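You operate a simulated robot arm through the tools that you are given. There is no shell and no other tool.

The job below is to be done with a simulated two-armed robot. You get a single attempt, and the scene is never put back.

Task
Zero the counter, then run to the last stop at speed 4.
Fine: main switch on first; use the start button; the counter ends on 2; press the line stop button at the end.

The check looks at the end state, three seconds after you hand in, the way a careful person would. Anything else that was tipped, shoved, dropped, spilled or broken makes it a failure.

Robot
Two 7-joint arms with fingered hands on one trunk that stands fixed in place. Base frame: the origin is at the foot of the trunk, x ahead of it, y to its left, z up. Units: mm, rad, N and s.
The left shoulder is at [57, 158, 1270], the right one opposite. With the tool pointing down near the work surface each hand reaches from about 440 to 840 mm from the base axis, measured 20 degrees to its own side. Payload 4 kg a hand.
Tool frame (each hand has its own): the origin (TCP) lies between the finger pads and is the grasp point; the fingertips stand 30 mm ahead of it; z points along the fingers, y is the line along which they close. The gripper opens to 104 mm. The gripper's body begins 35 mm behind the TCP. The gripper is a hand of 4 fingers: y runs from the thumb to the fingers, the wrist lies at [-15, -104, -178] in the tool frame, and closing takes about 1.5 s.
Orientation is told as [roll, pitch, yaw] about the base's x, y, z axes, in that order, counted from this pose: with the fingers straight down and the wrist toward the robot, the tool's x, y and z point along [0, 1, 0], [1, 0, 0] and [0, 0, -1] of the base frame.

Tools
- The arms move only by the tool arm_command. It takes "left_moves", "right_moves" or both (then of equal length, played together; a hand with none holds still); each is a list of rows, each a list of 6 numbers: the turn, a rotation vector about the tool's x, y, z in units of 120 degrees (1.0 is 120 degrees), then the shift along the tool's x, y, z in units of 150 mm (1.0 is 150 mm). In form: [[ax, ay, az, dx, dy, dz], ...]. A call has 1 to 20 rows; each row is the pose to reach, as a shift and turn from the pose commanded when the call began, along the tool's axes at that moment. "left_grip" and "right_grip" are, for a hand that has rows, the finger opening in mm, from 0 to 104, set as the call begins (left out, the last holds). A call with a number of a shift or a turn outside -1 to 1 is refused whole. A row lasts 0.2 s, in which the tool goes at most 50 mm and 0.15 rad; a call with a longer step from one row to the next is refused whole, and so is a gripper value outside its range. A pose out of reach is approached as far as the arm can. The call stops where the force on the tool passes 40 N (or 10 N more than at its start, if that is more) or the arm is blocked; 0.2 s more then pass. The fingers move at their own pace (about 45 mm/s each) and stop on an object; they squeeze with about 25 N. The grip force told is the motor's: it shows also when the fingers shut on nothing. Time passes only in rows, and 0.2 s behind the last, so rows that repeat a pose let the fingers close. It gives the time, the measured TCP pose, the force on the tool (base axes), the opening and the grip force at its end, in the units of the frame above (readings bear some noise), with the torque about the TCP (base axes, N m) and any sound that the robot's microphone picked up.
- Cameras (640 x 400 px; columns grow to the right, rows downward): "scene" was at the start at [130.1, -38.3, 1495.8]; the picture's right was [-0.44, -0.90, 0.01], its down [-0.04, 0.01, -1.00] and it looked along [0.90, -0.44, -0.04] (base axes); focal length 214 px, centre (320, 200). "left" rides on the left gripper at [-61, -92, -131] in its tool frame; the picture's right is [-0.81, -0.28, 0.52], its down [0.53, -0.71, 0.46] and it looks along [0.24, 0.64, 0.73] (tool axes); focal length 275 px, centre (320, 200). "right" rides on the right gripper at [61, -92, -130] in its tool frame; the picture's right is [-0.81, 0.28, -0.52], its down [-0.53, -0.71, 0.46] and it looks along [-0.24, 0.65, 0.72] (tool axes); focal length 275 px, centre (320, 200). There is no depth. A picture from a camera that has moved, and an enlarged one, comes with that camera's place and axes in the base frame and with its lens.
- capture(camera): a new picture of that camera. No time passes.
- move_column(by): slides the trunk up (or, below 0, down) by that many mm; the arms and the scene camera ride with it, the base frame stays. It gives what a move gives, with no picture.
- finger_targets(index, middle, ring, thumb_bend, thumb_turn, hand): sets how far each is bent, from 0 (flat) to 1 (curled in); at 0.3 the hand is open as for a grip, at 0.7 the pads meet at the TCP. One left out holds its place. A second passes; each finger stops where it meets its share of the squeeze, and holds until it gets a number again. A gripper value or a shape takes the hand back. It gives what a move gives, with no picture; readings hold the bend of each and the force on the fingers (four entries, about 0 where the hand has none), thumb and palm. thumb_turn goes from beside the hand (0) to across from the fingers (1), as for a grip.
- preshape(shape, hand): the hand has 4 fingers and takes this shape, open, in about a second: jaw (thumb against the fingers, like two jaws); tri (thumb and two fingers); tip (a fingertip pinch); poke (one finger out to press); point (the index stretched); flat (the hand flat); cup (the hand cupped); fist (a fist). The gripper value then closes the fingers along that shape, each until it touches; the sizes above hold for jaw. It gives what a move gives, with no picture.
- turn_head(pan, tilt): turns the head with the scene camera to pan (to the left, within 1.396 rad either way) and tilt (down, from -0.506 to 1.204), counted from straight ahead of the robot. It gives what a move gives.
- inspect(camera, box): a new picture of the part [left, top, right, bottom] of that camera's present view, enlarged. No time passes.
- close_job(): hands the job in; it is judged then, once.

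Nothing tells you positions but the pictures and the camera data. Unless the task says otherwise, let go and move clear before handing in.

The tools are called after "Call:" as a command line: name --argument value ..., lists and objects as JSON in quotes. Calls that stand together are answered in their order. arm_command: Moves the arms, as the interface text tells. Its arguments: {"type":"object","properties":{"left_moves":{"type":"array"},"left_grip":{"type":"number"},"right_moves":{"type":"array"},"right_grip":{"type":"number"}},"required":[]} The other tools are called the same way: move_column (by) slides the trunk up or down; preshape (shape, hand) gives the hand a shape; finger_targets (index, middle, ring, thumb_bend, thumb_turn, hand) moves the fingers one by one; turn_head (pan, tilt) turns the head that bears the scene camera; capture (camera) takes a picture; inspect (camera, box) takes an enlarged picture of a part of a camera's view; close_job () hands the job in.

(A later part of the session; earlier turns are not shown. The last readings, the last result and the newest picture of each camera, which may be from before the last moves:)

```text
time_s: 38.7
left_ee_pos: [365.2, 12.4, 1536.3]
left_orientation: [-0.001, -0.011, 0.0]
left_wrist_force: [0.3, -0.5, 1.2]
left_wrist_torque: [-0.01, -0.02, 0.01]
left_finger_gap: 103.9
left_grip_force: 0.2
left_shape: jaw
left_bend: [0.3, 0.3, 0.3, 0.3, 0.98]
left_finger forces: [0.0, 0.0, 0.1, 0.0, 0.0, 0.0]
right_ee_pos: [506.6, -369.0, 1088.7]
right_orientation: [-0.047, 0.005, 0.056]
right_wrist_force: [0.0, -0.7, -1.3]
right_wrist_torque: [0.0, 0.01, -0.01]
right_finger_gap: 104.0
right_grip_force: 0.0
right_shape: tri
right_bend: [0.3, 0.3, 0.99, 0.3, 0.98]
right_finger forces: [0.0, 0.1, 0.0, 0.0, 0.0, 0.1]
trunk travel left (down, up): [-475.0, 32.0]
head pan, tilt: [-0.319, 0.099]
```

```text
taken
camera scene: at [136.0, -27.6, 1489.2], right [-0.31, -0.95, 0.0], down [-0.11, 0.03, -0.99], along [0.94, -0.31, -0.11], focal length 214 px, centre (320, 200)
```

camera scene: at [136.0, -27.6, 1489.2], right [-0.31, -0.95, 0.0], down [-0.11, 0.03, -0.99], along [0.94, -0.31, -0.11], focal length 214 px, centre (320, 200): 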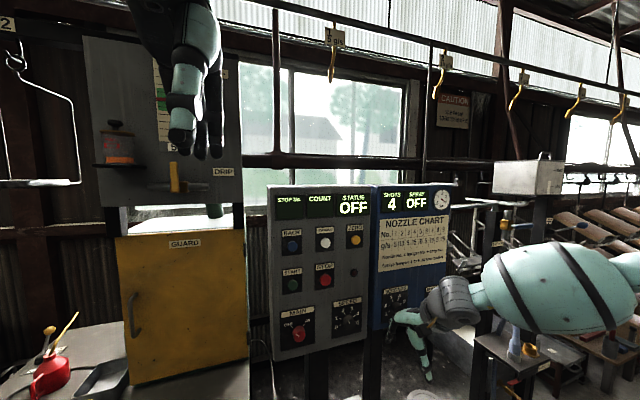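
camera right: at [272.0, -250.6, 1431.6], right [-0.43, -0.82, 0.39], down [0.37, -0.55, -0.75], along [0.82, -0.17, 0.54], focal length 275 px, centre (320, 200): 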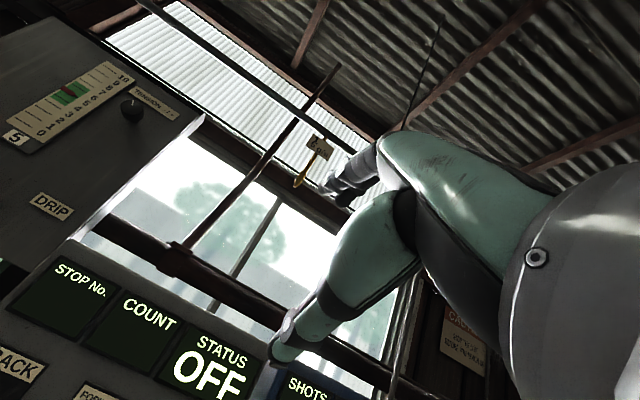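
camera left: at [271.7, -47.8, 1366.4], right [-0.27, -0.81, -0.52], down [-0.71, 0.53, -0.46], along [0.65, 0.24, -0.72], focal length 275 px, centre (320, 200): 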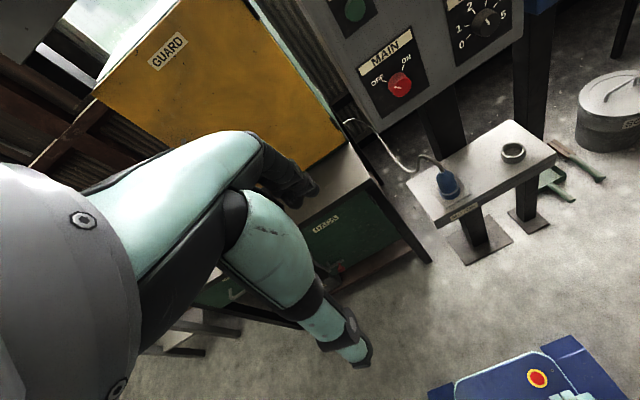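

The wrist is well out now. I pitch the fingers up with the wrist roughly fixed in x and slowly sinking.

Call:
arm_command --right_moves '[[-0.0625, 0, 0, 0, 0.147, -0.013], [-0.125, 0, 0, 0, 0.283, -0.04], [-0.1875, 0, 0, 0, 0.4, -0.087], [-0.25, 0, 0, 0, 0.5, -0.147], [-0.3125, 0, 0, 0, 0.58, -0.213], [-0.375, 0, 0, 0, 0.633, -0.293], [-0.4375, 0, 0, 0, 0.667, -0.373], [-0.5, 0, 0, 0, 0.68, -0.46], [-0.5, 0, 0, 0, 0.68, -0.46]]'

Call:
capture --camera "scene"

Call:
capture --camera "right"

```text
time_s: 40.7
left_ee_pos: [365.5, 12.2, 1537.5]
left_orientation: [0.0, -0.013, 0.001]
left_wrist_force: [-1.1, 0.3, -0.1]
left_wrist_torque: [-0.01, 0.02, 0.01]
left_finger_gap: 104.0
left_grip_force: 0.1
left_shape: jaw
left_bend: [0.3, 0.3, 0.3, 0.3, 0.98]
left_finger forces: [0.0, 0.1, 0.0, 0.0, 0.0, 0.0]
right_ee_pos: [576.0, -409.9, 1299.3]
right_orientation: [-0.086, -0.943, 0.151]
right_wrist_force: [-0.4, 0.8, -0.5]
right_wrist_torque: [0.02, 0.01, 0.0]
right_finger_gap: 103.9
right_grip_force: 0.0
right_shape: tri
right_bend: [0.3, 0.3, 0.99, 0.3, 0.98]
right_finger forces: [0.0, 0.0, 0.1, 0.1, 0.1, 0.0]
right hand out of reach, approached as far as the arm can: row 5, 6, 7, 8, 9
trunk travel left (down, up): [-475.0, 32.0]
head pan, tilt: [-0.319, 0.099]
```

```text
taken
camera scene: at [135.9, -27.1, 1489.2], right [-0.31, -0.95, 0.0], down [-0.11, 0.03, -0.99], along [0.94, -0.31, -0.11], focal length 214 px, centre (320, 200)
```

scene: 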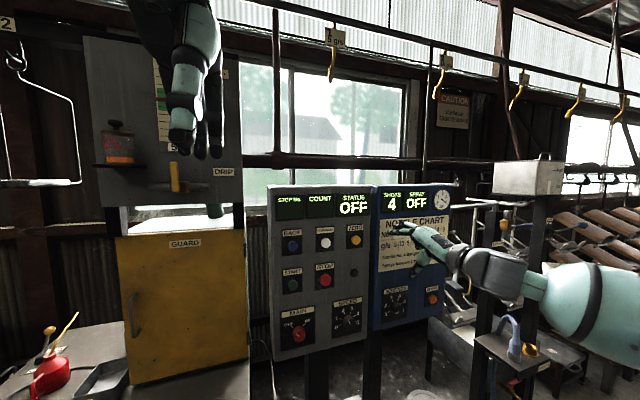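

```text
taken
camera right: at [411.1, -360.6, 1299.2], right [-0.19, -0.8, 0.57], down [0.0, -0.58, -0.82], along [0.98, -0.16, 0.11], focal length 275 px, centre (320, 200)
```

right: 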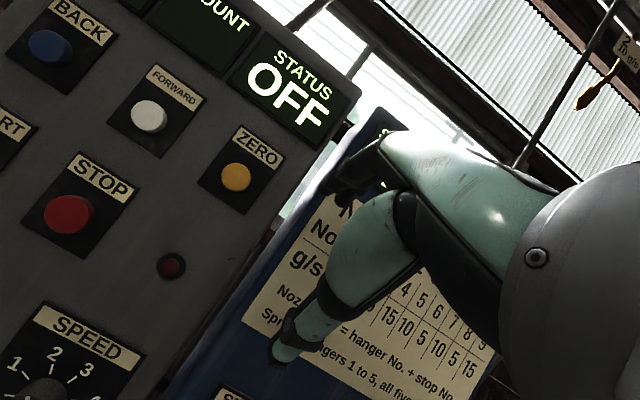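

Fingers-forward with the wrist below hits a wrist limit. With the elbow out to the right, rolling the hand so the wrist lies on its right side should suit the forearm better. First I go back to fingers-down.

Call:
arm_command --right_moves '[[0.06, 0, 0, 0, -0.1, 0], [0.12, 0, 0, 0, -0.2, 0], [0.18, 0, 0, 0, -0.3, 0], [0.24, 0, 0, 0, -0.4, 0], [0.3, 0, 0, 0, -0.5, 0], [0.36, 0, 0, 0, -0.6, 0], [0.42, 0, 0, 0, -0.7, 0], [0.45, 0, 0, 0, -0.8, 0], [0.45, 0, 0, 0, -0.8, 0]]'

Call:
arm_command --right_moves '[[0, 0, -0.06, 0, 0, 0], [0, 0, -0.12, 0, 0, 0], [0, 0, -0.18, 0, 0, 0], [0, 0, -0.24, 0, 0, 0], [0, 0, -0.3, 0, 0, 0], [0, 0, -0.36, 0, 0, 0], [0, 0, -0.42, 0, 0, 0], [0, 0, -0.48, 0, 0, 0], [0, 0, -0.48, 0, 0, 0]]'

Call:
capture --camera "scene"

```text
time_s: 42.7
left_ee_pos: [365.0, 13.3, 1535.8]
left_orientation: [-0.001, -0.013, 0.001]
left_wrist_force: [0.2, 0.1, -0.2]
left_wrist_torque: [-0.04, -0.01, -0.03]
left_finger_gap: 103.8
left_grip_force: 0.1
left_shape: jaw
left_bend: [0.3, 0.3, 0.3, 0.3, 0.98]
left_finger forces: [0.1, 0.1, 0.0, 0.0, 0.1, 0.1]
right_ee_pos: [507.7, -421.8, 1200.9]
right_orientation: [-0.048, -0.002, 0.081]
right_wrist_force: [0.1, -0.2, -0.3]
right_wrist_torque: [0.01, -0.01, 0.01]
right_finger_gap: 103.8
right_grip_force: 0.1
right_shape: tri
right_bend: [0.3, 0.3, 0.99, 0.3, 0.98]
right_finger forces: [0.1, 0.1, 0.0, 0.1, 0.0, 0.1]
trunk travel left (down, up): [-475.0, 32.0]
head pan, tilt: [-0.319, 0.099]
```

```text
time_s: 44.7
left_ee_pos: [365.5, 10.7, 1535.6]
left_orientation: [0.0, -0.013, 0.001]
left_wrist_force: [0.9, 0.1, -0.2]
left_wrist_torque: [0.07, 0.01, 0.01]
left_finger_gap: 103.7
left_grip_force: 0.1
left_shape: jaw
left_bend: [0.3, 0.3, 0.3, 0.3, 0.98]
left_finger forces: [0.0, 0.1, 0.1, 0.0, 0.0, 0.0]
right_ee_pos: [398.1, -176.7, 1174.6]
right_orientation: [-0.055, 0.051, 1.018]
right_wrist_force: [0.1, 0.3, -0.3]
right_wrist_torque: [-0.04, 0.0, 0.01]
right_finger_gap: 103.9
right_grip_force: 0.0
right_shape: tri
right_bend: [0.3, 0.3, 0.99, 0.3, 0.98]
right_finger forces: [0.0, 0.1, 0.1, 0.0, 0.1, 0.1]
right hand out of reach, approached as far as the arm can: row 2, 3, 4, 5, 6, 7, 8, 9
trunk travel left (down, up): [-475.0, 32.0]
head pan, tilt: [-0.319, 0.099]
```

```text
taken
camera scene: at [136.0, -28.6, 1489.2], right [-0.31, -0.95, 0.0], down [-0.11, 0.03, -0.99], along [0.94, -0.31, -0.11], focal length 214 px, centre (320, 200)
```

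scene: 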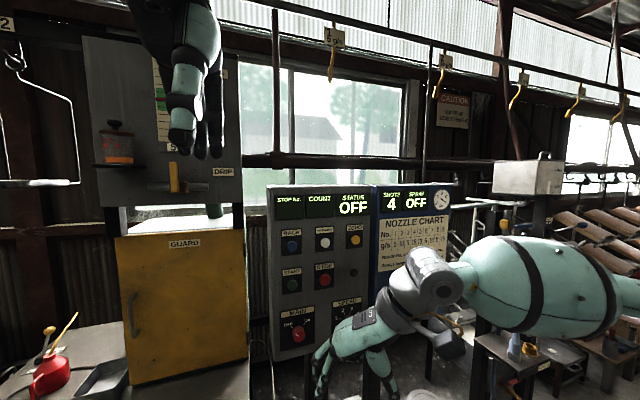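

Yawing the hand that way also hits a limit. I'll undo it, then try again with the trunk lowered so the forearm can slope upward to the panel.

Call:
arm_command --right_moves '[[0, 0, 0.05, -0.1, -0.06, -0.07], [0, 0, 0.1, -0.2, -0.12, -0.14], [0, 0, 0.15, -0.3, -0.18, -0.2], [0, 0, 0.2, -0.4, -0.24, -0.27], [0, 0, 0.25, -0.5, -0.3, -0.34], [0, 0, 0.3, -0.6, -0.36, -0.4], [0, 0, 0.35, -0.7, -0.42, -0.47], [0, 0, 0.4, -0.8, -0.48, -0.54], [0, 0, 0.45, -0.9, -0.54, -0.6], [0, 0, 0.48, -0.98, -0.57, -0.67], [0, 0, 0.48, -0.98, -0.57, -0.67]]'

Call:
turn_head --pan -1.1 --tilt 0.3

Call:
capture --camera "scene"

```text
time_s: 47.1
left_ee_pos: [366.1, 11.4, 1535.8]
left_orientation: [-0.001, -0.013, 0.0]
left_wrist_force: [0.1, -0.5, -0.8]
left_wrist_torque: [-0.04, 0.01, -0.02]
left_finger_gap: 103.9
left_grip_force: 0.1
left_shape: jaw
left_bend: [0.3, 0.3, 0.3, 0.3, 0.98]
left_finger forces: [0.0, 0.0, 0.0, 0.0, 0.0, 0.1]
right_ee_pos: [479.0, -321.5, 1282.2]
right_orientation: [-0.072, -0.02, 0.014]
right_wrist_force: [-0.6, -0.5, -0.1]
right_wrist_torque: [0.0, 0.02, 0.0]
right_finger_gap: 104.2
right_grip_force: 0.0
right_shape: tri
right_bend: [0.3, 0.3, 0.99, 0.3, 0.98]
right_finger forces: [0.0, 0.1, 0.0, 0.0, 0.0, 0.1]
trunk travel left (down, up): [-475.0, 32.0]
head pan, tilt: [-0.319, 0.099]
```

```text
time_s: 48.2
left_ee_pos: [366.1, 12.0, 1535.3]
left_orientation: [0.0, -0.012, -0.001]
left_wrist_force: [-0.1, 0.3, -0.6]
left_wrist_torque: [-0.01, -0.04, -0.01]
left_finger_gap: 104.1
left_grip_force: 0.0
left_shape: jaw
left_bend: [0.3, 0.3, 0.3, 0.3, 0.98]
left_finger forces: [0.0, 0.0, 0.0, 0.1, 0.1, 0.0]
right_ee_pos: [478.8, -322.0, 1282.2]
right_orientation: [-0.073, -0.019, 0.015]
right_wrist_force: [0.7, -0.6, 0.1]
right_wrist_torque: [-0.04, 0.0, 0.0]
right_finger_gap: 103.8
right_grip_force: 0.1
right_shape: tri
right_bend: [0.3, 0.3, 0.99, 0.3, 0.98]
right_finger forces: [0.0, 0.0, 0.0, 0.1, 0.0, 0.0]
trunk travel left (down, up): [-475.0, 32.0]
head pan, tilt: [-1.1, 0.3]
```

```text
taken
camera scene: at [90.8, -81.9, 1471.1], right [-0.89, -0.45, 0.01], down [-0.15, 0.26, -0.95], along [0.43, -0.85, -0.3], focal length 214 px, centre (320, 200)
```

scene: 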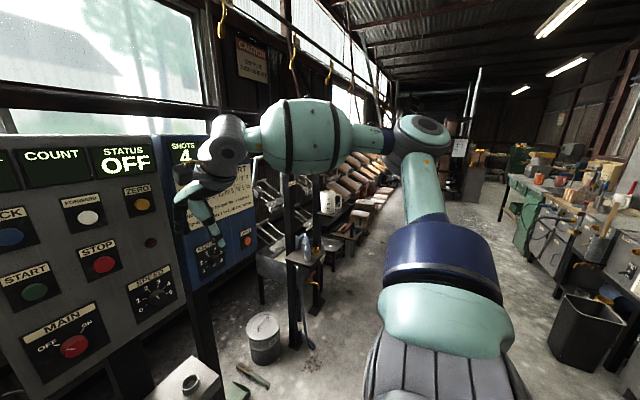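

Now I can see the arm: the elbow is up and out to the right, with the forearm level. At trunk height I can rehearse the fingers-forward pose above the panel in free air, then bring it down with the trunk. I'll pitch up in stages with the wrist well out.

Call:
arm_command --right_moves '[[-0.0625, 0, 0, 0, 0.16, -0.09], [-0.125, 0, 0, 0, 0.313, -0.187], [-0.1875, 0, 0, 0, 0.44, -0.31], [-0.25, 0, 0, 0, 0.567, -0.44], [-0.3125, 0, 0, 0, 0.65, -0.59], [-0.375, 0, 0, 0, 0.733, -0.74], [-0.375, 0, 0, 0, 0.733, -0.74]]'

Call:
arm_command --right_moves '[[-0.0625, 0, 0, 0, 0.146, -0.08], [-0.125, 0, 0, 0, 0.283, -0.17], [-0.1875, 0, 0, 0, 0.396, -0.283], [-0.25, 0, 0, 0, 0.5, -0.405], [-0.3125, 0, 0, 0, 0.575, -0.547], [-0.375, 0, 0, 0, 0.636, -0.693], [-0.375, 0, 0, 0, 0.636, -0.693]]'

Call:
capture --camera "scene"

```text
time_s: 49.8
left_ee_pos: [366.1, 12.1, 1536.7]
left_orientation: [0.0, -0.013, 0.0]
left_wrist_force: [-0.6, -0.1, 0.3]
left_wrist_torque: [0.0, -0.03, 0.0]
left_finger_gap: 104.1
left_grip_force: 0.0
left_shape: jaw
left_bend: [0.3, 0.3, 0.3, 0.3, 0.98]
left_finger forces: [0.0, 0.0, 0.0, 0.0, 0.0, 0.0]
right_ee_pos: [588.7, -310.5, 1394.6]
right_orientation: [-0.105, -0.804, 0.089]
right_wrist_force: [-0.2, 0.4, 0.0]
right_wrist_torque: [0.01, 0.02, -0.02]
right_finger_gap: 104.0
right_grip_force: 0.1
right_shape: tri
right_bend: [0.3, 0.3, 0.99, 0.3, 0.98]
right_finger forces: [0.0, 0.0, 0.0, 0.0, 0.0, 0.0]
trunk travel left (down, up): [-475.0, 32.0]
head pan, tilt: [-1.1, 0.3]
```

```text
time_s: 51.4
left_ee_pos: [368.9, 10.5, 1536.7]
left_orientation: [0.001, -0.01, 0.001]
left_wrist_force: [0.3, 0.0, 0.7]
left_wrist_torque: [-0.01, 0.03, 0.04]
left_finger_gap: 103.8
left_grip_force: 0.0
left_shape: jaw
left_bend: [0.3, 0.3, 0.3, 0.3, 0.98]
left_finger forces: [0.0, 0.0, 0.0, 0.0, 0.0, 0.0]
right_ee_pos: [573.6, -318.2, 1548.7]
right_orientation: [-0.328, -1.328, 0.344]
right_wrist_force: [0.0, 1.2, -0.5]
right_wrist_torque: [0.0, -0.01, 0.0]
right_finger_gap: 103.6
right_grip_force: 0.1
right_shape: tri
right_bend: [0.3, 0.3, 0.99, 0.3, 0.97]
right_finger forces: [0.0, 0.0, 0.0, 0.1, 0.1, 0.0]
right hand out of reach, approached as far as the arm can: row 3, 4, 5, 6, 7
trunk travel left (down, up): [-475.0, 32.0]
head pan, tilt: [-1.1, 0.3]
```

```text
taken
camera scene: at [92.9, -82.6, 1470.9], right [-0.89, -0.45, 0.01], down [-0.15, 0.26, -0.95], along [0.43, -0.85, -0.3], focal length 214 px, centre (320, 200)
```

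scene: 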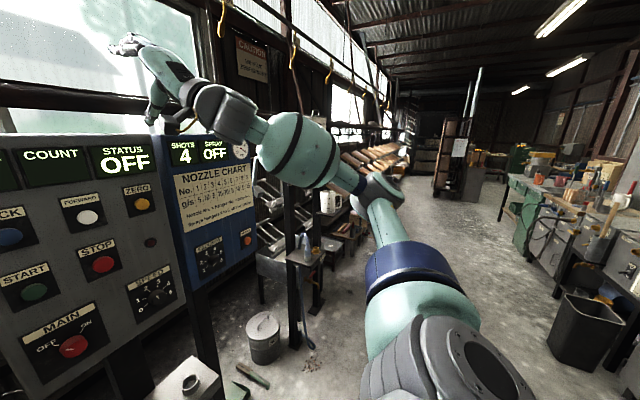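

Fingers are now nearly level (13° down), almost straight in line with the forearm. Lowering the trunk fully should put the hand in front of SPEED at about z=1074.

Call:
move_column --by -475

Call:
turn_head --pan -0.45 --tilt -0.1

Call:
capture --camera "scene"

Call:
capture --camera "right"

Call:
capture --camera "left"

```text
refused: -475 is not a number from -400 to 400
```

```text
time_s: 52.4
left_ee_pos: [364.6, 12.0, 1536.7]
left_orientation: [0.001, -0.012, -0.001]
left_wrist_force: [-0.7, 1.0, 0.1]
left_wrist_torque: [-0.01, -0.03, -0.04]
left_finger_gap: 104.1
left_grip_force: 0.1
left_shape: jaw
left_bend: [0.3, 0.3, 0.3, 0.3, 0.98]
left_finger forces: [0.0, 0.0, 0.1, 0.0, 0.0, 0.0]
right_ee_pos: [569.1, -316.9, 1549.1]
right_orientation: [-0.334, -1.33, 0.347]
right_wrist_force: [-0.2, -0.1, -0.2]
right_wrist_torque: [0.03, 0.03, 0.01]
right_finger_gap: 103.9
right_grip_force: 0.1
right_shape: tri
right_bend: [0.3, 0.3, 0.99, 0.3, 0.97]
right_finger forces: [0.0, 0.0, 0.0, 0.0, 0.0, 0.0]
trunk travel left (down, up): [-475.0, 32.0]
head pan, tilt: [-0.45, -0.099]
```

```text
taken
camera scene: at [126.9, -36.8, 1507.2], right [-0.44, -0.9, 0.01], down [0.08, -0.04, -1.0], along [0.9, -0.43, 0.09], focal length 214 px, centre (320, 200)
```

scene: 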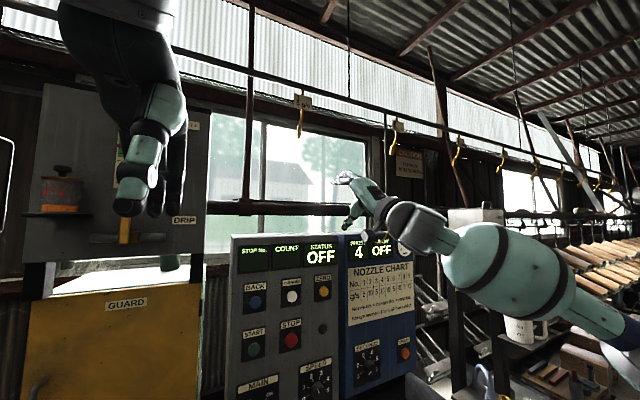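

```text
taken
camera right: at [420.7, -264.5, 1485.7], right [-0.42, -0.79, 0.45], down [0.3, -0.59, -0.75], along [0.86, -0.19, 0.48], focal length 275 px, centre (320, 200)
```

right: 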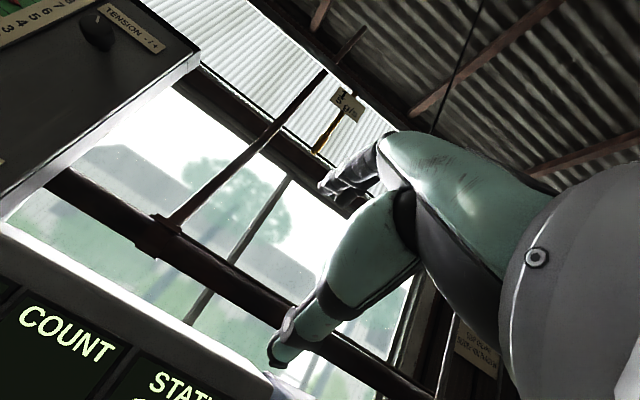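

```text
taken
camera left: at [271.5, -47.8, 1666.4], right [-0.27, -0.81, -0.52], down [-0.71, 0.53, -0.46], along [0.65, 0.24, -0.72], focal length 275 px, centre (320, 200)
```

left: 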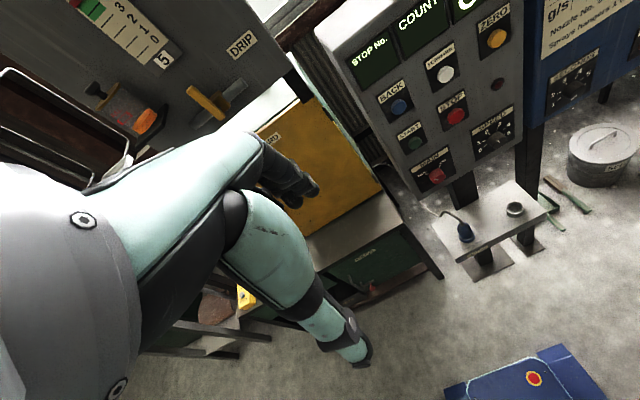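

The trunk moves at most 400 mm per call, so I'll lower it by 400 and check.

Call:
move_column --by -400

Call:
capture --camera "scene"

Call:
capture --camera "right"

Call:
capture --camera "left"

```text
time_s: 56.2
left_ee_pos: [365.8, 12.8, 1133.8]
left_orientation: [-0.001, -0.01, -0.001]
left_wrist_force: [-0.1, 0.3, 0.0]
left_wrist_torque: [0.02, 0.02, -0.04]
left_finger_gap: 104.1
left_grip_force: 0.2
left_shape: jaw
left_bend: [0.3, 0.3, 0.3, 0.3, 0.98]
left_finger forces: [0.1, 0.0, 0.0, 0.0, 0.0, 0.0]
right_ee_pos: [569.6, -317.5, 1148.4]
right_orientation: [-0.331, -1.331, 0.346]
right_wrist_force: [0.6, -0.1, 0.8]
right_wrist_torque: [0.0, 0.0, 0.01]
right_finger_gap: 104.0
right_grip_force: 0.1
right_shape: tri
right_bend: [0.3, 0.3, 0.99, 0.3, 0.97]
right_finger forces: [0.0, 0.1, 0.0, 0.2, 0.0, 0.1]
trunk travel left (down, up): [-75.0, 432.0]
head pan, tilt: [-0.45, -0.099]
```

```text
taken
camera scene: at [121.9, -36.6, 1105.9], right [-0.44, -0.9, 0.01], down [0.08, -0.04, -1.0], along [0.9, -0.43, 0.09], focal length 214 px, centre (320, 200)
```

scene: 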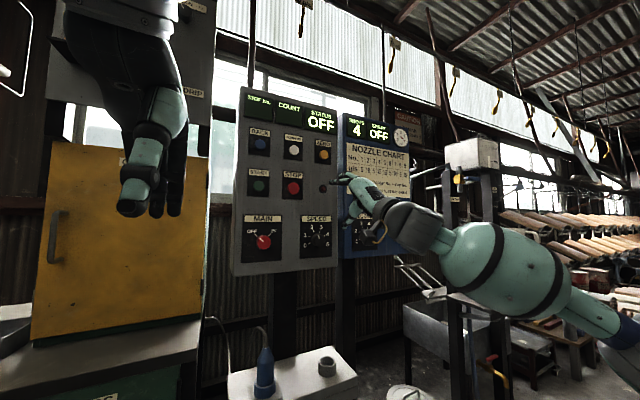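

```text
taken
camera right: at [420.6, -264.4, 1084.5], right [-0.42, -0.79, 0.45], down [0.3, -0.59, -0.75], along [0.86, -0.19, 0.48], focal length 275 px, centre (320, 200)
```

right: 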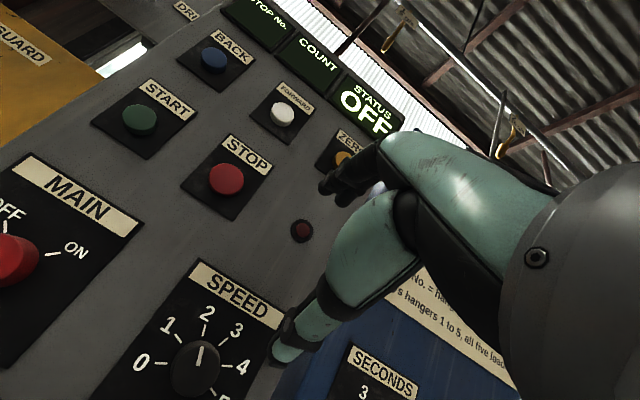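

```text
taken
camera left: at [271.5, -47.7, 1265.0], right [-0.27, -0.81, -0.52], down [-0.71, 0.53, -0.46], along [0.65, 0.24, -0.72], focal length 275 px, centre (320, 200)
```

left: 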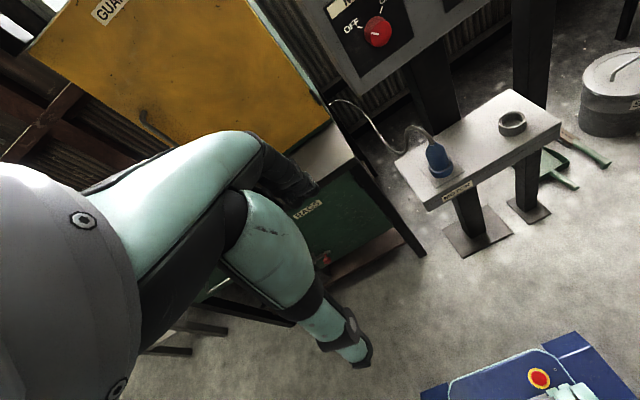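

The right camera now shows MAIN and SPEED well. I'll lower the last 70 mm, then shift left with the hand rolled counter-clockwise, ready for a clockwise twist on MAIN.

Call:
move_column --by -70

Call:
arm_command --right_moves '[[0, 0, -0.04, 0.08, 0, 0], [0, 0, -0.08, 0.16, 0, 0], [0, 0, -0.12, 0.24, 0, 0], [0, 0, -0.16, 0.32, 0, 0], [0, 0, -0.2, 0.4, 0, 0], [0, 0, -0.24, 0.48, 0, 0], [0, 0, -0.28, 0.56, 0, 0], [0, 0, -0.32, 0.64, 0, 0], [0, 0, -0.36, 0.72, 0, 0], [0, 0, -0.4, 0.8, 0, 0], [0, 0, -0.4, 0.8, 0, 0]]'

Call:
capture --camera "scene"

Call:
capture --camera "right"

```text
time_s: 57.3
left_ee_pos: [364.8, 12.5, 1066.5]
left_orientation: [-0.002, -0.013, 0.0]
left_wrist_force: [-1.1, 0.7, -0.1]
left_wrist_torque: [-0.02, 0.01, 0.04]
left_finger_gap: 103.9
left_grip_force: 0.1
left_shape: jaw
left_bend: [0.3, 0.3, 0.3, 0.3, 0.98]
left_finger forces: [0.0, 0.1, 0.0, 0.0, 0.1, 0.0]
right_ee_pos: [569.9, -317.6, 1079.6]
right_orientation: [-0.332, -1.33, 0.345]
right_wrist_force: [-0.5, -0.2, 0.4]
right_wrist_torque: [0.0, 0.0, 0.03]
right_finger_gap: 104.0
right_grip_force: 0.1
right_shape: tri
right_bend: [0.3, 0.3, 0.99, 0.3, 0.97]
right_finger forces: [0.0, 0.0, 0.1, 0.1, 0.1, 0.0]
trunk travel left (down, up): [-5.0, 502.0]
head pan, tilt: [-0.45, -0.099]
```

```text
time_s: 59.7
left_ee_pos: [365.2, 11.7, 1066.5]
left_orientation: [-0.001, -0.013, 0.0]
left_wrist_force: [0.9, 0.5, -0.8]
left_wrist_torque: [0.01, 0.02, 0.03]
left_finger_gap: 104.1
left_grip_force: 0.0
left_shape: jaw
left_bend: [0.3, 0.3, 0.3, 0.3, 0.98]
left_finger forces: [0.0, 0.0, 0.0, 0.1, 0.1, 0.0]
right_ee_pos: [566.4, -198.7, 1070.9]
right_orientation: [-1.288, -0.633, 1.405]
right_wrist_force: [-0.5, -0.4, -0.2]
right_wrist_torque: [0.0, 0.0, -0.02]
right_finger_gap: 103.8
right_grip_force: 0.0
right_shape: tri
right_bend: [0.3, 0.3, 0.99, 0.3, 0.97]
right_finger forces: [0.1, 0.0, 0.1, 0.0, 0.1, 0.0]
trunk travel left (down, up): [-5.0, 502.0]
head pan, tilt: [-0.45, -0.099]
```

```text
taken
camera scene: at [121.1, -36.8, 1037.3], right [-0.44, -0.9, 0.01], down [0.08, -0.04, -1.0], along [0.9, -0.43, 0.09], focal length 214 px, centre (320, 200)
```

scene: 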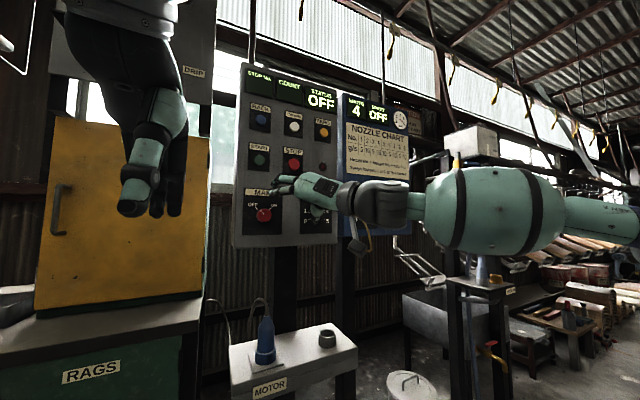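

```text
taken
camera right: at [416.6, -234.6, 998.6], right [-0.32, -0.28, 0.91], down [0.45, -0.89, -0.11], along [0.84, 0.37, 0.41], focal length 275 px, centre (320, 200)
```

right: 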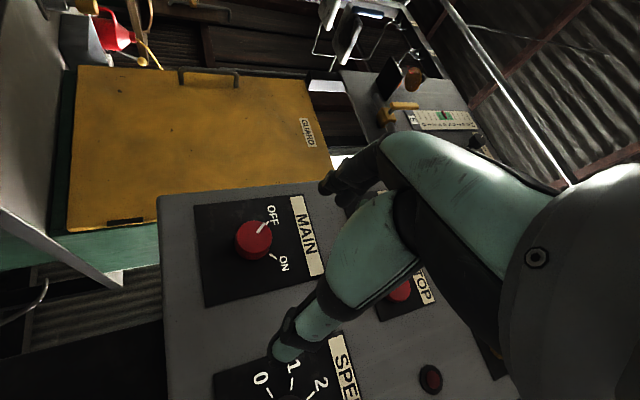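

That went through without limits: the hand is rolled 53° to the left and MAIN is right ahead. Next I level the fingers, roll a bit more, and line up with MAIN from about 110 mm away.

Call:
arm_command --right_moves '[[-0.013, -0.017, -0.04, 0.06, 0.037, 0.006], [-0.026, -0.034, -0.08, 0.12, 0.074, 0.012], [-0.039, -0.052, -0.12, 0.18, 0.111, 0.018], [-0.053, -0.069, -0.16, 0.24, 0.148, 0.025], [-0.066, -0.086, -0.2, 0.305, 0.186, 0.031], [-0.066, -0.086, -0.2, 0.305, 0.186, 0.031]]'

Call:
capture --camera "scene"

Call:
capture --camera "right"

Call:
inspect --camera "scene" --box '[230, 140, 350, 260]'

```text
time_s: 61.1
left_ee_pos: [363.9, 13.0, 1066.1]
left_orientation: [0.002, -0.012, 0.001]
left_wrist_force: [-0.1, 0.4, -0.8]
left_wrist_torque: [0.0, 0.01, 0.0]
left_finger_gap: 103.8
left_grip_force: 0.1
left_shape: jaw
left_bend: [0.3, 0.3, 0.3, 0.3, 0.98]
left_finger forces: [0.0, 0.0, 0.0, 0.0, 0.0, 0.0]
right_ee_pos: [565.9, -147.5, 1050.7]
right_orientation: [-1.563, -0.238, 1.624]
right_wrist_force: [-0.4, 0.2, -0.7]
right_wrist_torque: [-0.01, -0.01, 0.01]
right_finger_gap: 103.6
right_grip_force: 0.0
right_shape: tri
right_bend: [0.3, 0.3, 0.99, 0.3, 0.97]
right_finger forces: [0.0, 0.0, 0.0, 0.0, 0.0, 0.0]
trunk travel left (down, up): [-5.0, 502.0]
head pan, tilt: [-0.45, -0.099]
```

```text
taken
camera scene: at [120.9, -36.7, 1037.4], right [-0.44, -0.9, 0.01], down [0.08, -0.04, -1.0], along [0.9, -0.43, 0.09], focal length 214 px, centre (320, 200)
```

scene: 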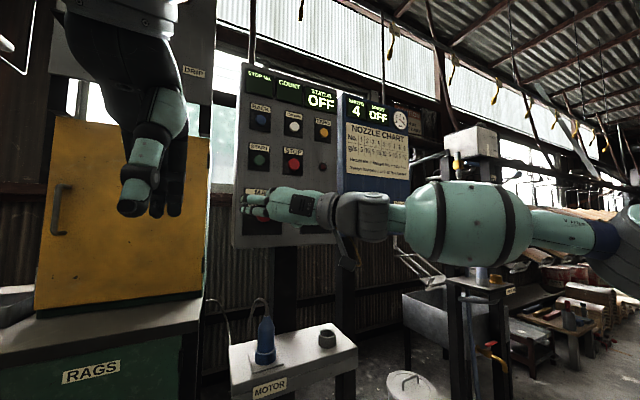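

```text
taken
camera right: at [439.6, -229.2, 970.6], right [-0.52, 0.05, 0.86], down [0.5, -0.79, 0.35], along [0.7, 0.61, 0.38], focal length 275 px, centre (320, 200)
```

right: 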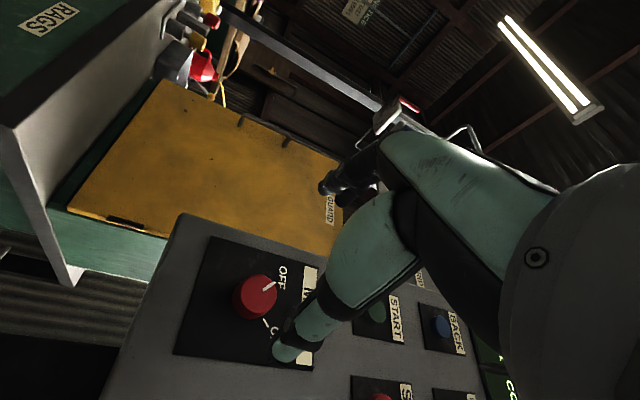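

```text
3.33 times, centred on (290, 200) of scene
camera zoom: at [120.9, -36.7, 1037.4], right [-0.44, -0.9, 0.01], down [0.08, -0.04, -1.0], along [0.9, -0.43, 0.09], focal length 715 px, centre (420, 200)
```

zoom: 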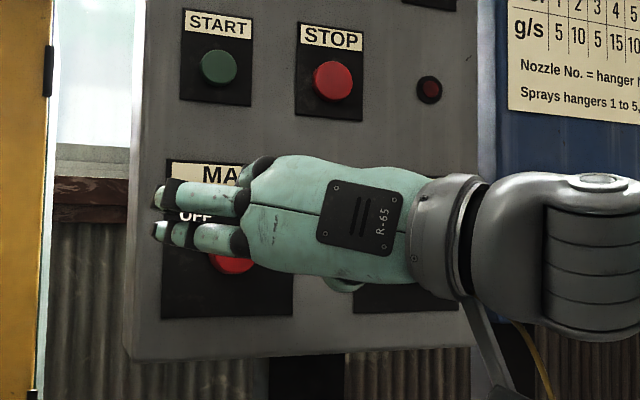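

MAIN is about 110 mm ahead on the finger axis at roughly [684,-150,1047]. I'll move in straight, open, until the knob sits between the fingers and thumb.

Call:
arm_command --right_moves '[[0.004, -0.001, 0, 0, -0.008, 0.1], [0.008, -0.002, 0, 0, -0.016, 0.2], [0.013, -0.003, 0, 0.002, -0.024, 0.3], [0.017, -0.004, 0, 0.003, -0.032, 0.4], [0.021, -0.005, 0, 0.004, -0.04, 0.5], [0.0255, -0.006, 0, 0.004, -0.049, 0.56], [0.0255, -0.006, 0, 0.004, -0.049, 0.56]]'

Call:
capture --camera "right"

Call:
inspect --camera "scene" --box '[230, 140, 350, 260]'

Call:
inspect --camera "right" --box '[180, 150, 420, 390]'

```text
time_s: 62.7
left_ee_pos: [363.7, 12.0, 1065.9]
left_orientation: [0.001, -0.012, -0.001]
left_wrist_force: [0.1, 0.4, 0.3]
left_wrist_torque: [-0.03, 0.0, -0.01]
left_finger_gap: 104.0
left_grip_force: 0.0
left_shape: jaw
left_bend: [0.3, 0.3, 0.3, 0.3, 0.98]
left_finger forces: [0.1, 0.0, 0.0, 0.0, 0.0, 0.0]
right_ee_pos: [652.1, -149.9, 1047.6]
right_orientation: [-1.564, -0.238, 1.566]
right_wrist_force: [0.6, -0.1, -0.5]
right_wrist_torque: [0.0, -0.01, 0.0]
right_finger_gap: 103.8
right_grip_force: 0.1
right_shape: tri
right_bend: [0.3, 0.3, 0.99, 0.3, 0.97]
right_finger forces: [0.1, 0.0, 0.0, 0.0, 0.0, 0.1]
trunk travel left (down, up): [-5.0, 502.0]
head pan, tilt: [-0.45, -0.099]
```

```text
taken
camera right: at [520.1, -224.9, 968.2], right [-0.51, 0.08, 0.86], down [0.46, -0.82, 0.35], along [0.73, 0.57, 0.38], focal length 275 px, centre (320, 200)
```

right: 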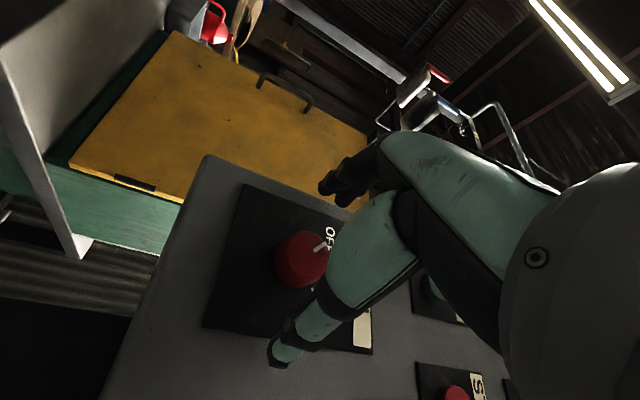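

```text
3.33 times, centred on (290, 200) of scene
camera zoom: at [121.0, -36.7, 1037.4], right [-0.44, -0.9, 0.01], down [0.08, -0.04, -1.0], along [0.9, -0.43, 0.09], focal length 715 px, centre (420, 200)
```

zoom: 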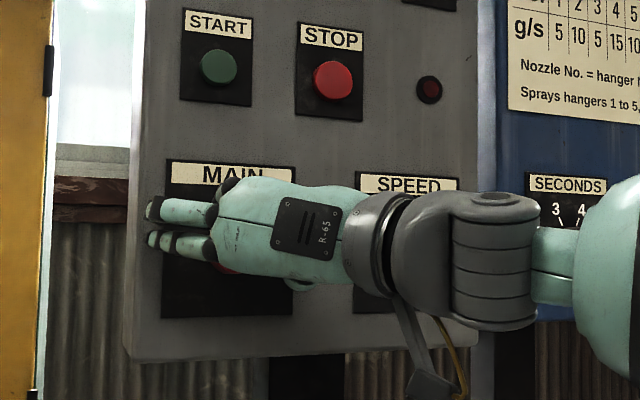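

```text
1.67 times, centred on (300, 270) of right
camera zoom: at [520.1, -224.9, 968.2], right [-0.51, 0.08, 0.86], down [0.46, -0.82, 0.35], along [0.73, 0.57, 0.38], focal length 459 px, centre (353, 83)
```

zoom: 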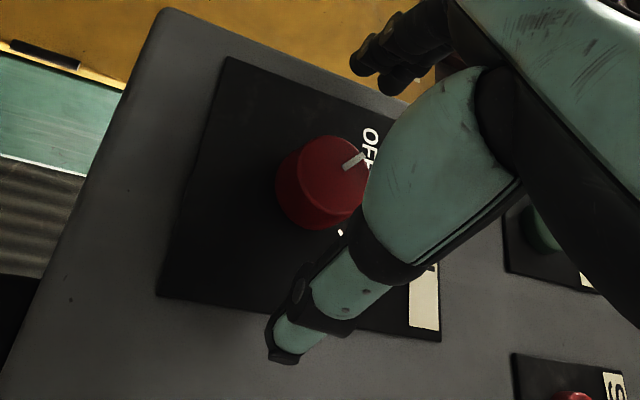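

The knob is centred on the grasp axis, and its front face is about 27 mm ahead of the TCP. I'll advance 10 mm and close on it.

Call:
arm_command --right_moves '[[0, 0, 0, 0, 0, 0.035], [0, 0, 0, 0, 0, 0.067], [0, 0, 0, 0, 0, 0.067]]'

Call:
arm_command --right_moves '[[0, 0, 0, 0, 0, 0], [0, 0, 0, 0, 0, 0], [0, 0, 0, 0, 0, 0], [0, 0, 0, 0, 0, 0], [0, 0, 0, 0, 0, 0], [0, 0, 0, 0, 0, 0], [0, 0, 0, 0, 0, 0], [0, 0, 0, 0, 0, 0]]' --right_grip 15

Call:
inspect --camera "right" --box '[180, 150, 420, 390]'

Call:
inspect --camera "scene" --box '[230, 140, 350, 260]'

```text
time_s: 63.5
left_ee_pos: [365.7, 11.6, 1065.1]
left_orientation: [-0.002, -0.012, -0.001]
left_wrist_force: [-0.4, -0.4, -0.5]
left_wrist_torque: [0.02, -0.01, -0.03]
left_finger_gap: 104.0
left_grip_force: 0.0
left_shape: jaw
left_bend: [0.3, 0.3, 0.3, 0.3, 0.98]
left_finger forces: [0.1, 0.0, 0.0, 0.0, 0.1, 0.0]
right_ee_pos: [661.5, -149.7, 1048.4]
right_orientation: [-1.562, -0.239, 1.568]
right_wrist_force: [0.6, 0.8, 0.2]
right_wrist_torque: [0.0, -0.02, 0.0]
right_finger_gap: 103.7
right_grip_force: 0.0
right_shape: tri
right_bend: [0.3, 0.3, 0.99, 0.3, 0.97]
right_finger forces: [0.1, 0.0, 0.0, 0.1, 0.0, 0.1]
trunk travel left (down, up): [-5.0, 502.0]
head pan, tilt: [-0.45, -0.099]
```

```text
time_s: 65.3
left_ee_pos: [364.9, 12.7, 1066.3]
left_orientation: [0.002, -0.013, 0.0]
left_wrist_force: [0.2, 0.0, 0.1]
left_wrist_torque: [0.05, 0.0, 0.0]
left_finger_gap: 103.7
left_grip_force: 0.1
left_shape: jaw
left_bend: [0.3, 0.3, 0.3, 0.3, 0.98]
left_finger forces: [0.0, 0.0, 0.0, 0.0, 0.0, 0.0]
right_ee_pos: [661.9, -151.3, 1047.4]
right_orientation: [-1.565, -0.239, 1.566]
right_wrist_force: [1.0, -1.6, 0.4]
right_wrist_torque: [-0.01, -0.01, -0.01]
right_finger_gap: 26.8
right_grip_force: 24.4
right_shape: tri
right_bend: [0.74, 0.58, 1.0, 0.74, 1.0]
right_finger forces: [10.8, 10.6, 0.0, 0.0, 22.7, 0.1]
trunk travel left (down, up): [-5.0, 502.0]
head pan, tilt: [-0.45, -0.099]
```

```text
1.67 times, centred on (300, 270) of right
camera zoom: at [530.1, -224.9, 968.3], right [-0.51, 0.08, 0.86], down [0.46, -0.82, 0.35], along [0.73, 0.57, 0.38], focal length 459 px, centre (353, 83)
```

zoom: 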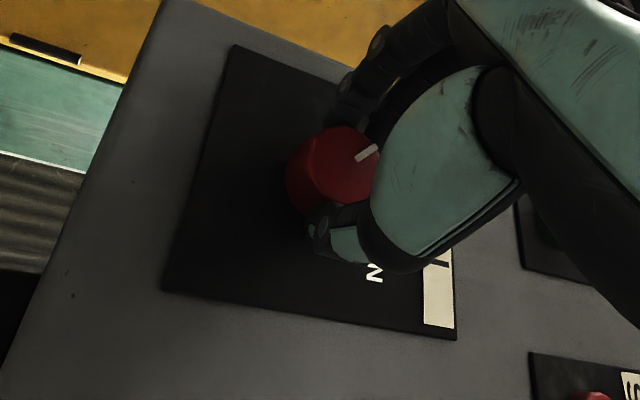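

```text
3.33 times, centred on (290, 200) of scene
camera zoom: at [121.2, -36.8, 1037.3], right [-0.44, -0.9, 0.01], down [0.08, -0.04, -1.0], along [0.9, -0.43, 0.09], focal length 715 px, centre (420, 200)
```

zoom: 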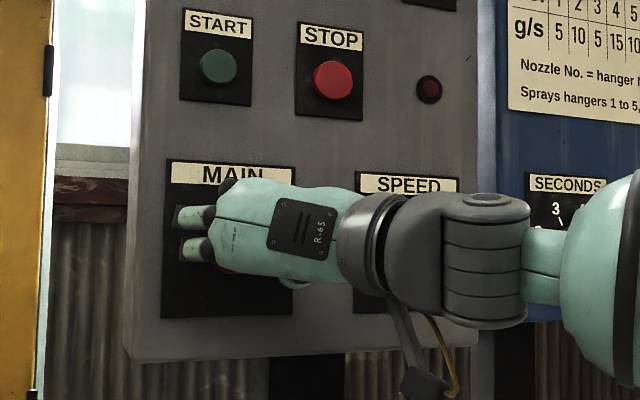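

The knob is gripped at 24 N. Now I twist clockwise about the finger axis, 50° first.

Call:
arm_command --right_moves '[[0, 0, 0.05, 0, 0, 0], [0, 0, 0.1, 0, 0, 0], [0, 0, 0.15, 0, 0, 0], [0, 0, 0.2, 0, 0, 0], [0, 0, 0.25, 0, 0, 0], [0, 0, 0.3, 0, 0, 0], [0, 0, 0.35, 0, 0, 0], [0, 0, 0.4, 0, 0, 0], [0, 0, 0.4, 0, 0, 0]]'

Call:
inspect --camera "right" --box '[180, 150, 420, 390]'

Call:
capture --camera "scene"

```text
time_s: 67.3
left_ee_pos: [365.4, 12.7, 1066.5]
left_orientation: [0.0, -0.01, -0.001]
left_wrist_force: [-0.4, 0.3, -0.5]
left_wrist_torque: [0.0, 0.0, -0.01]
left_finger_gap: 103.8
left_grip_force: 0.1
left_shape: jaw
left_bend: [0.3, 0.3, 0.3, 0.3, 0.98]
left_finger forces: [0.1, 0.1, 0.0, 0.1, 0.0, 0.0]
right_ee_pos: [637.0, -176.7, 1143.1]
right_orientation: [-1.412, -1.038, 1.444]
right_wrist_force: [0.2, 0.2, 0.3]
right_wrist_torque: [0.01, 0.0, -0.02]
right_finger_gap: 19.5
right_grip_force: 25.2
right_shape: tri
right_bend: [0.75, 0.74, 1.0, 0.84, 1.0]
right_finger forces: [0.1, 0.0, 0.1, 0.0, 0.0, 0.1]
right hand out of reach, approached as far as the arm can: row 4, 5, 6, 7, 8, 9
trunk travel left (down, up): [-5.0, 502.0]
head pan, tilt: [-0.45, -0.099]
```

```text
1.67 times, centred on (300, 270) of right
camera zoom: at [497.5, -171.2, 1045.3], right [-0.46, -0.57, 0.68], down [0.43, -0.81, -0.38], along [0.78, 0.12, 0.62], focal length 459 px, centre (353, 83)
```

zoom: 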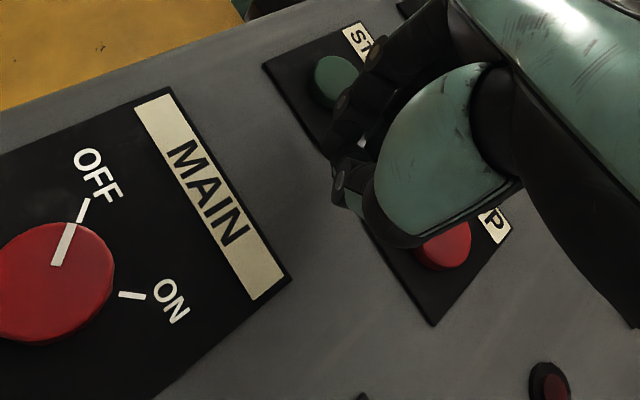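

```text
taken
camera scene: at [121.2, -36.7, 1037.3], right [-0.44, -0.9, 0.01], down [0.08, -0.04, -1.0], along [0.9, -0.43, 0.09], focal length 214 px, centre (320, 200)
```

scene: 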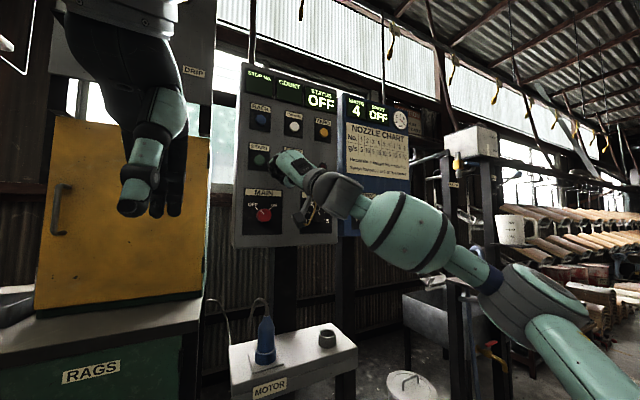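

The arm ran out of reach after about 20° of twist. It drifted up off the knob and MAIN sprang back to OFF, with nothing pressed. I'll back straight off, open the hand, and start the next twist from a much more counter-clockwise roll.

Call:
arm_command --right_moves '[[0, 0, 0, 0, 0, -0.1], [0, 0, 0, 0, 0, -0.2], [0, 0, 0, 0, 0, -0.3], [0, 0, 0, 0, 0, -0.4], [0, 0, 0, 0, 0, -0.5], [0, 0, 0, 0, 0, -0.5]]'

Call:
arm_command --right_moves '[[0, 0, 0, 0, 0, 0], [0, 0, 0, 0, 0, 0], [0, 0, 0, 0, 0, 0], [0, 0, 0, 0, 0, 0], [0, 0, 0, 0, 0, 0]]' --right_grip 104

Call:
capture --camera "right"

Call:
inspect --camera "scene" --box '[230, 50, 350, 260]'

```text
time_s: 68.7
left_ee_pos: [365.7, 11.4, 1065.1]
left_orientation: [-0.002, -0.011, 0.0]
left_wrist_force: [0.1, 0.0, 0.5]
left_wrist_torque: [0.01, -0.02, -0.03]
left_finger_gap: 103.8
left_grip_force: 0.1
left_shape: jaw
left_bend: [0.3, 0.3, 0.3, 0.3, 0.98]
left_finger forces: [0.1, 0.0, 0.1, 0.1, 0.0, 0.2]
right_ee_pos: [562.1, -177.3, 1151.5]
right_orientation: [-1.412, -1.036, 1.445]
right_wrist_force: [0.8, -0.6, -0.2]
right_wrist_torque: [0.0, 0.01, -0.02]
right_finger_gap: 19.4
right_grip_force: 24.8
right_shape: tri
right_bend: [0.75, 0.74, 1.0, 0.84, 1.0]
right_finger forces: [0.0, 0.0, 0.0, 0.1, 0.0, 0.0]
trunk travel left (down, up): [-5.0, 502.0]
head pan, tilt: [-0.45, -0.099]
```

```text
time_s: 69.9
left_ee_pos: [365.4, 12.6, 1065.8]
left_orientation: [0.001, -0.011, -0.001]
left_wrist_force: [0.2, -0.2, 0.2]
left_wrist_torque: [-0.02, -0.02, 0.04]
left_finger_gap: 103.8
left_grip_force: 0.1
left_shape: jaw
left_bend: [0.3, 0.3, 0.3, 0.3, 0.98]
left_finger forces: [0.0, 0.0, 0.0, 0.1, 0.1, 0.1]
right_ee_pos: [562.0, -178.6, 1151.3]
right_orientation: [-1.415, -1.036, 1.447]
right_wrist_force: [0.0, 0.5, 0.7]
right_wrist_torque: [-0.02, 0.01, 0.0]
right_finger_gap: 103.7
right_grip_force: 0.2
right_shape: tri
right_bend: [0.3, 0.3, 0.99, 0.3, 0.98]
right_finger forces: [0.0, 0.0, 0.0, 0.0, 0.0, 0.0]
trunk travel left (down, up): [-5.0, 502.0]
head pan, tilt: [-0.45, -0.099]
```

```text
taken
camera right: at [422.3, -172.0, 1052.8], right [-0.46, -0.57, 0.69], down [0.44, -0.82, -0.38], along [0.78, 0.12, 0.62], focal length 275 px, centre (320, 200)
```

right: 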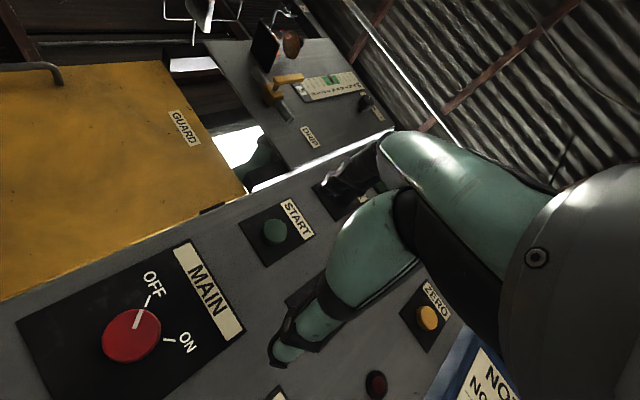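

```text
1.90 times, centred on (290, 155) of scene
camera zoom: at [121.1, -36.6, 1037.4], right [-0.44, -0.9, 0.01], down [0.08, -0.04, -1.0], along [0.9, -0.43, 0.09], focal length 408 px, centre (377, 286)
```

zoom: 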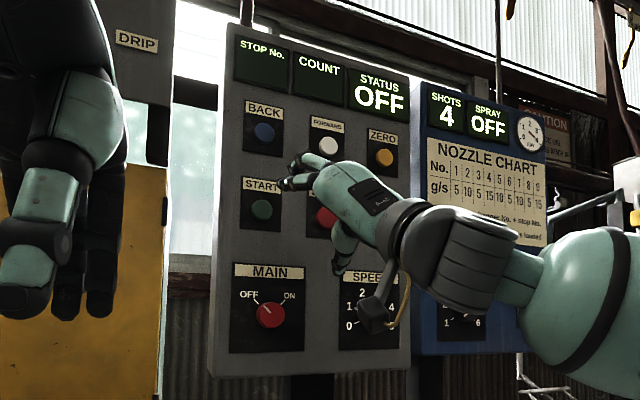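

I'll roll counter-clockwise 90° while coming back to MAIN's axis, still about 115 mm off the panel, to see whether that end of the range is reachable.

Call:
arm_command --right_moves '[[0, 0, -0.0625, 0.042, -0.042, 0.005], [0, 0, -0.125, 0.084, -0.084, 0.01], [0, 0, -0.1875, 0.126, -0.126, 0.015], [0, 0, -0.25, 0.168, -0.168, 0.02], [0, 0, -0.3125, 0.21, -0.21, 0.025], [0, 0, -0.375, 0.252, -0.252, 0.03], [0, 0, -0.4375, 0.294, -0.294, 0.035], [0, 0, -0.5, 0.336, -0.336, 0.04], [0, 0, -0.5625, 0.378, -0.378, 0.045], [0, 0, -0.625, 0.42, -0.42, 0.05], [0, 0, -0.6875, 0.462, -0.462, 0.055], [0, 0, -0.75, 0.505, -0.5, 0.055], [0, 0, -0.75, 0.505, -0.5, 0.055]]'

Call:
capture --camera "right"

Call:
capture --camera "scene"

```text
time_s: 72.7
left_ee_pos: [363.7, 13.8, 1067.5]
left_orientation: [0.001, -0.012, 0.001]
left_wrist_force: [-0.2, -0.1, 0.3]
left_wrist_torque: [-0.02, 0.01, 0.0]
left_finger_gap: 103.8
left_grip_force: 0.2
left_shape: jaw
left_bend: [0.3, 0.3, 0.3, 0.3, 0.98]
left_finger forces: [0.0, 0.0, 0.0, 0.0, 0.1, 0.1]
right_ee_pos: [522.1, -154.0, 1059.0]
right_orientation: [-1.479, 0.253, 1.684]
right_wrist_force: [-0.2, 0.8, 0.4]
right_wrist_torque: [0.0, 0.0, 0.01]
right_finger_gap: 103.8
right_grip_force: 0.1
right_shape: tri
right_bend: [0.3, 0.3, 0.99, 0.3, 0.98]
right_finger forces: [0.1, 0.1, 0.0, 0.0, 0.0, 0.0]
right hand out of reach, approached as far as the arm can: row 9, 10, 11, 12, 13
trunk travel left (down, up): [-5.0, 502.0]
head pan, tilt: [-0.45, -0.099]
```

```text
taken
camera right: at [397.8, -270.0, 1035.2], right [-0.49, 0.43, 0.76], down [0.56, -0.51, 0.65], along [0.66, 0.75, 0.01], focal length 275 px, centre (320, 200)
```

right: 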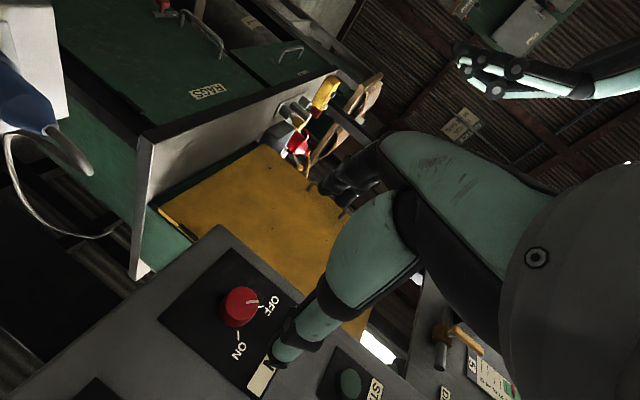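

```text
taken
camera scene: at [120.0, -36.7, 1037.5], right [-0.44, -0.9, 0.01], down [0.08, -0.04, -1.0], along [0.9, -0.43, 0.09], focal length 214 px, centre (320, 200)
```

scene: 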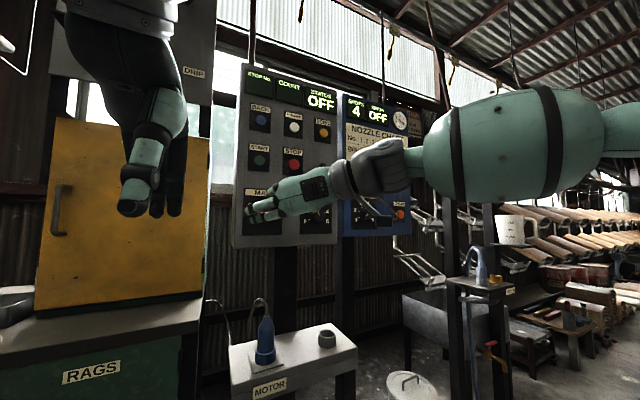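

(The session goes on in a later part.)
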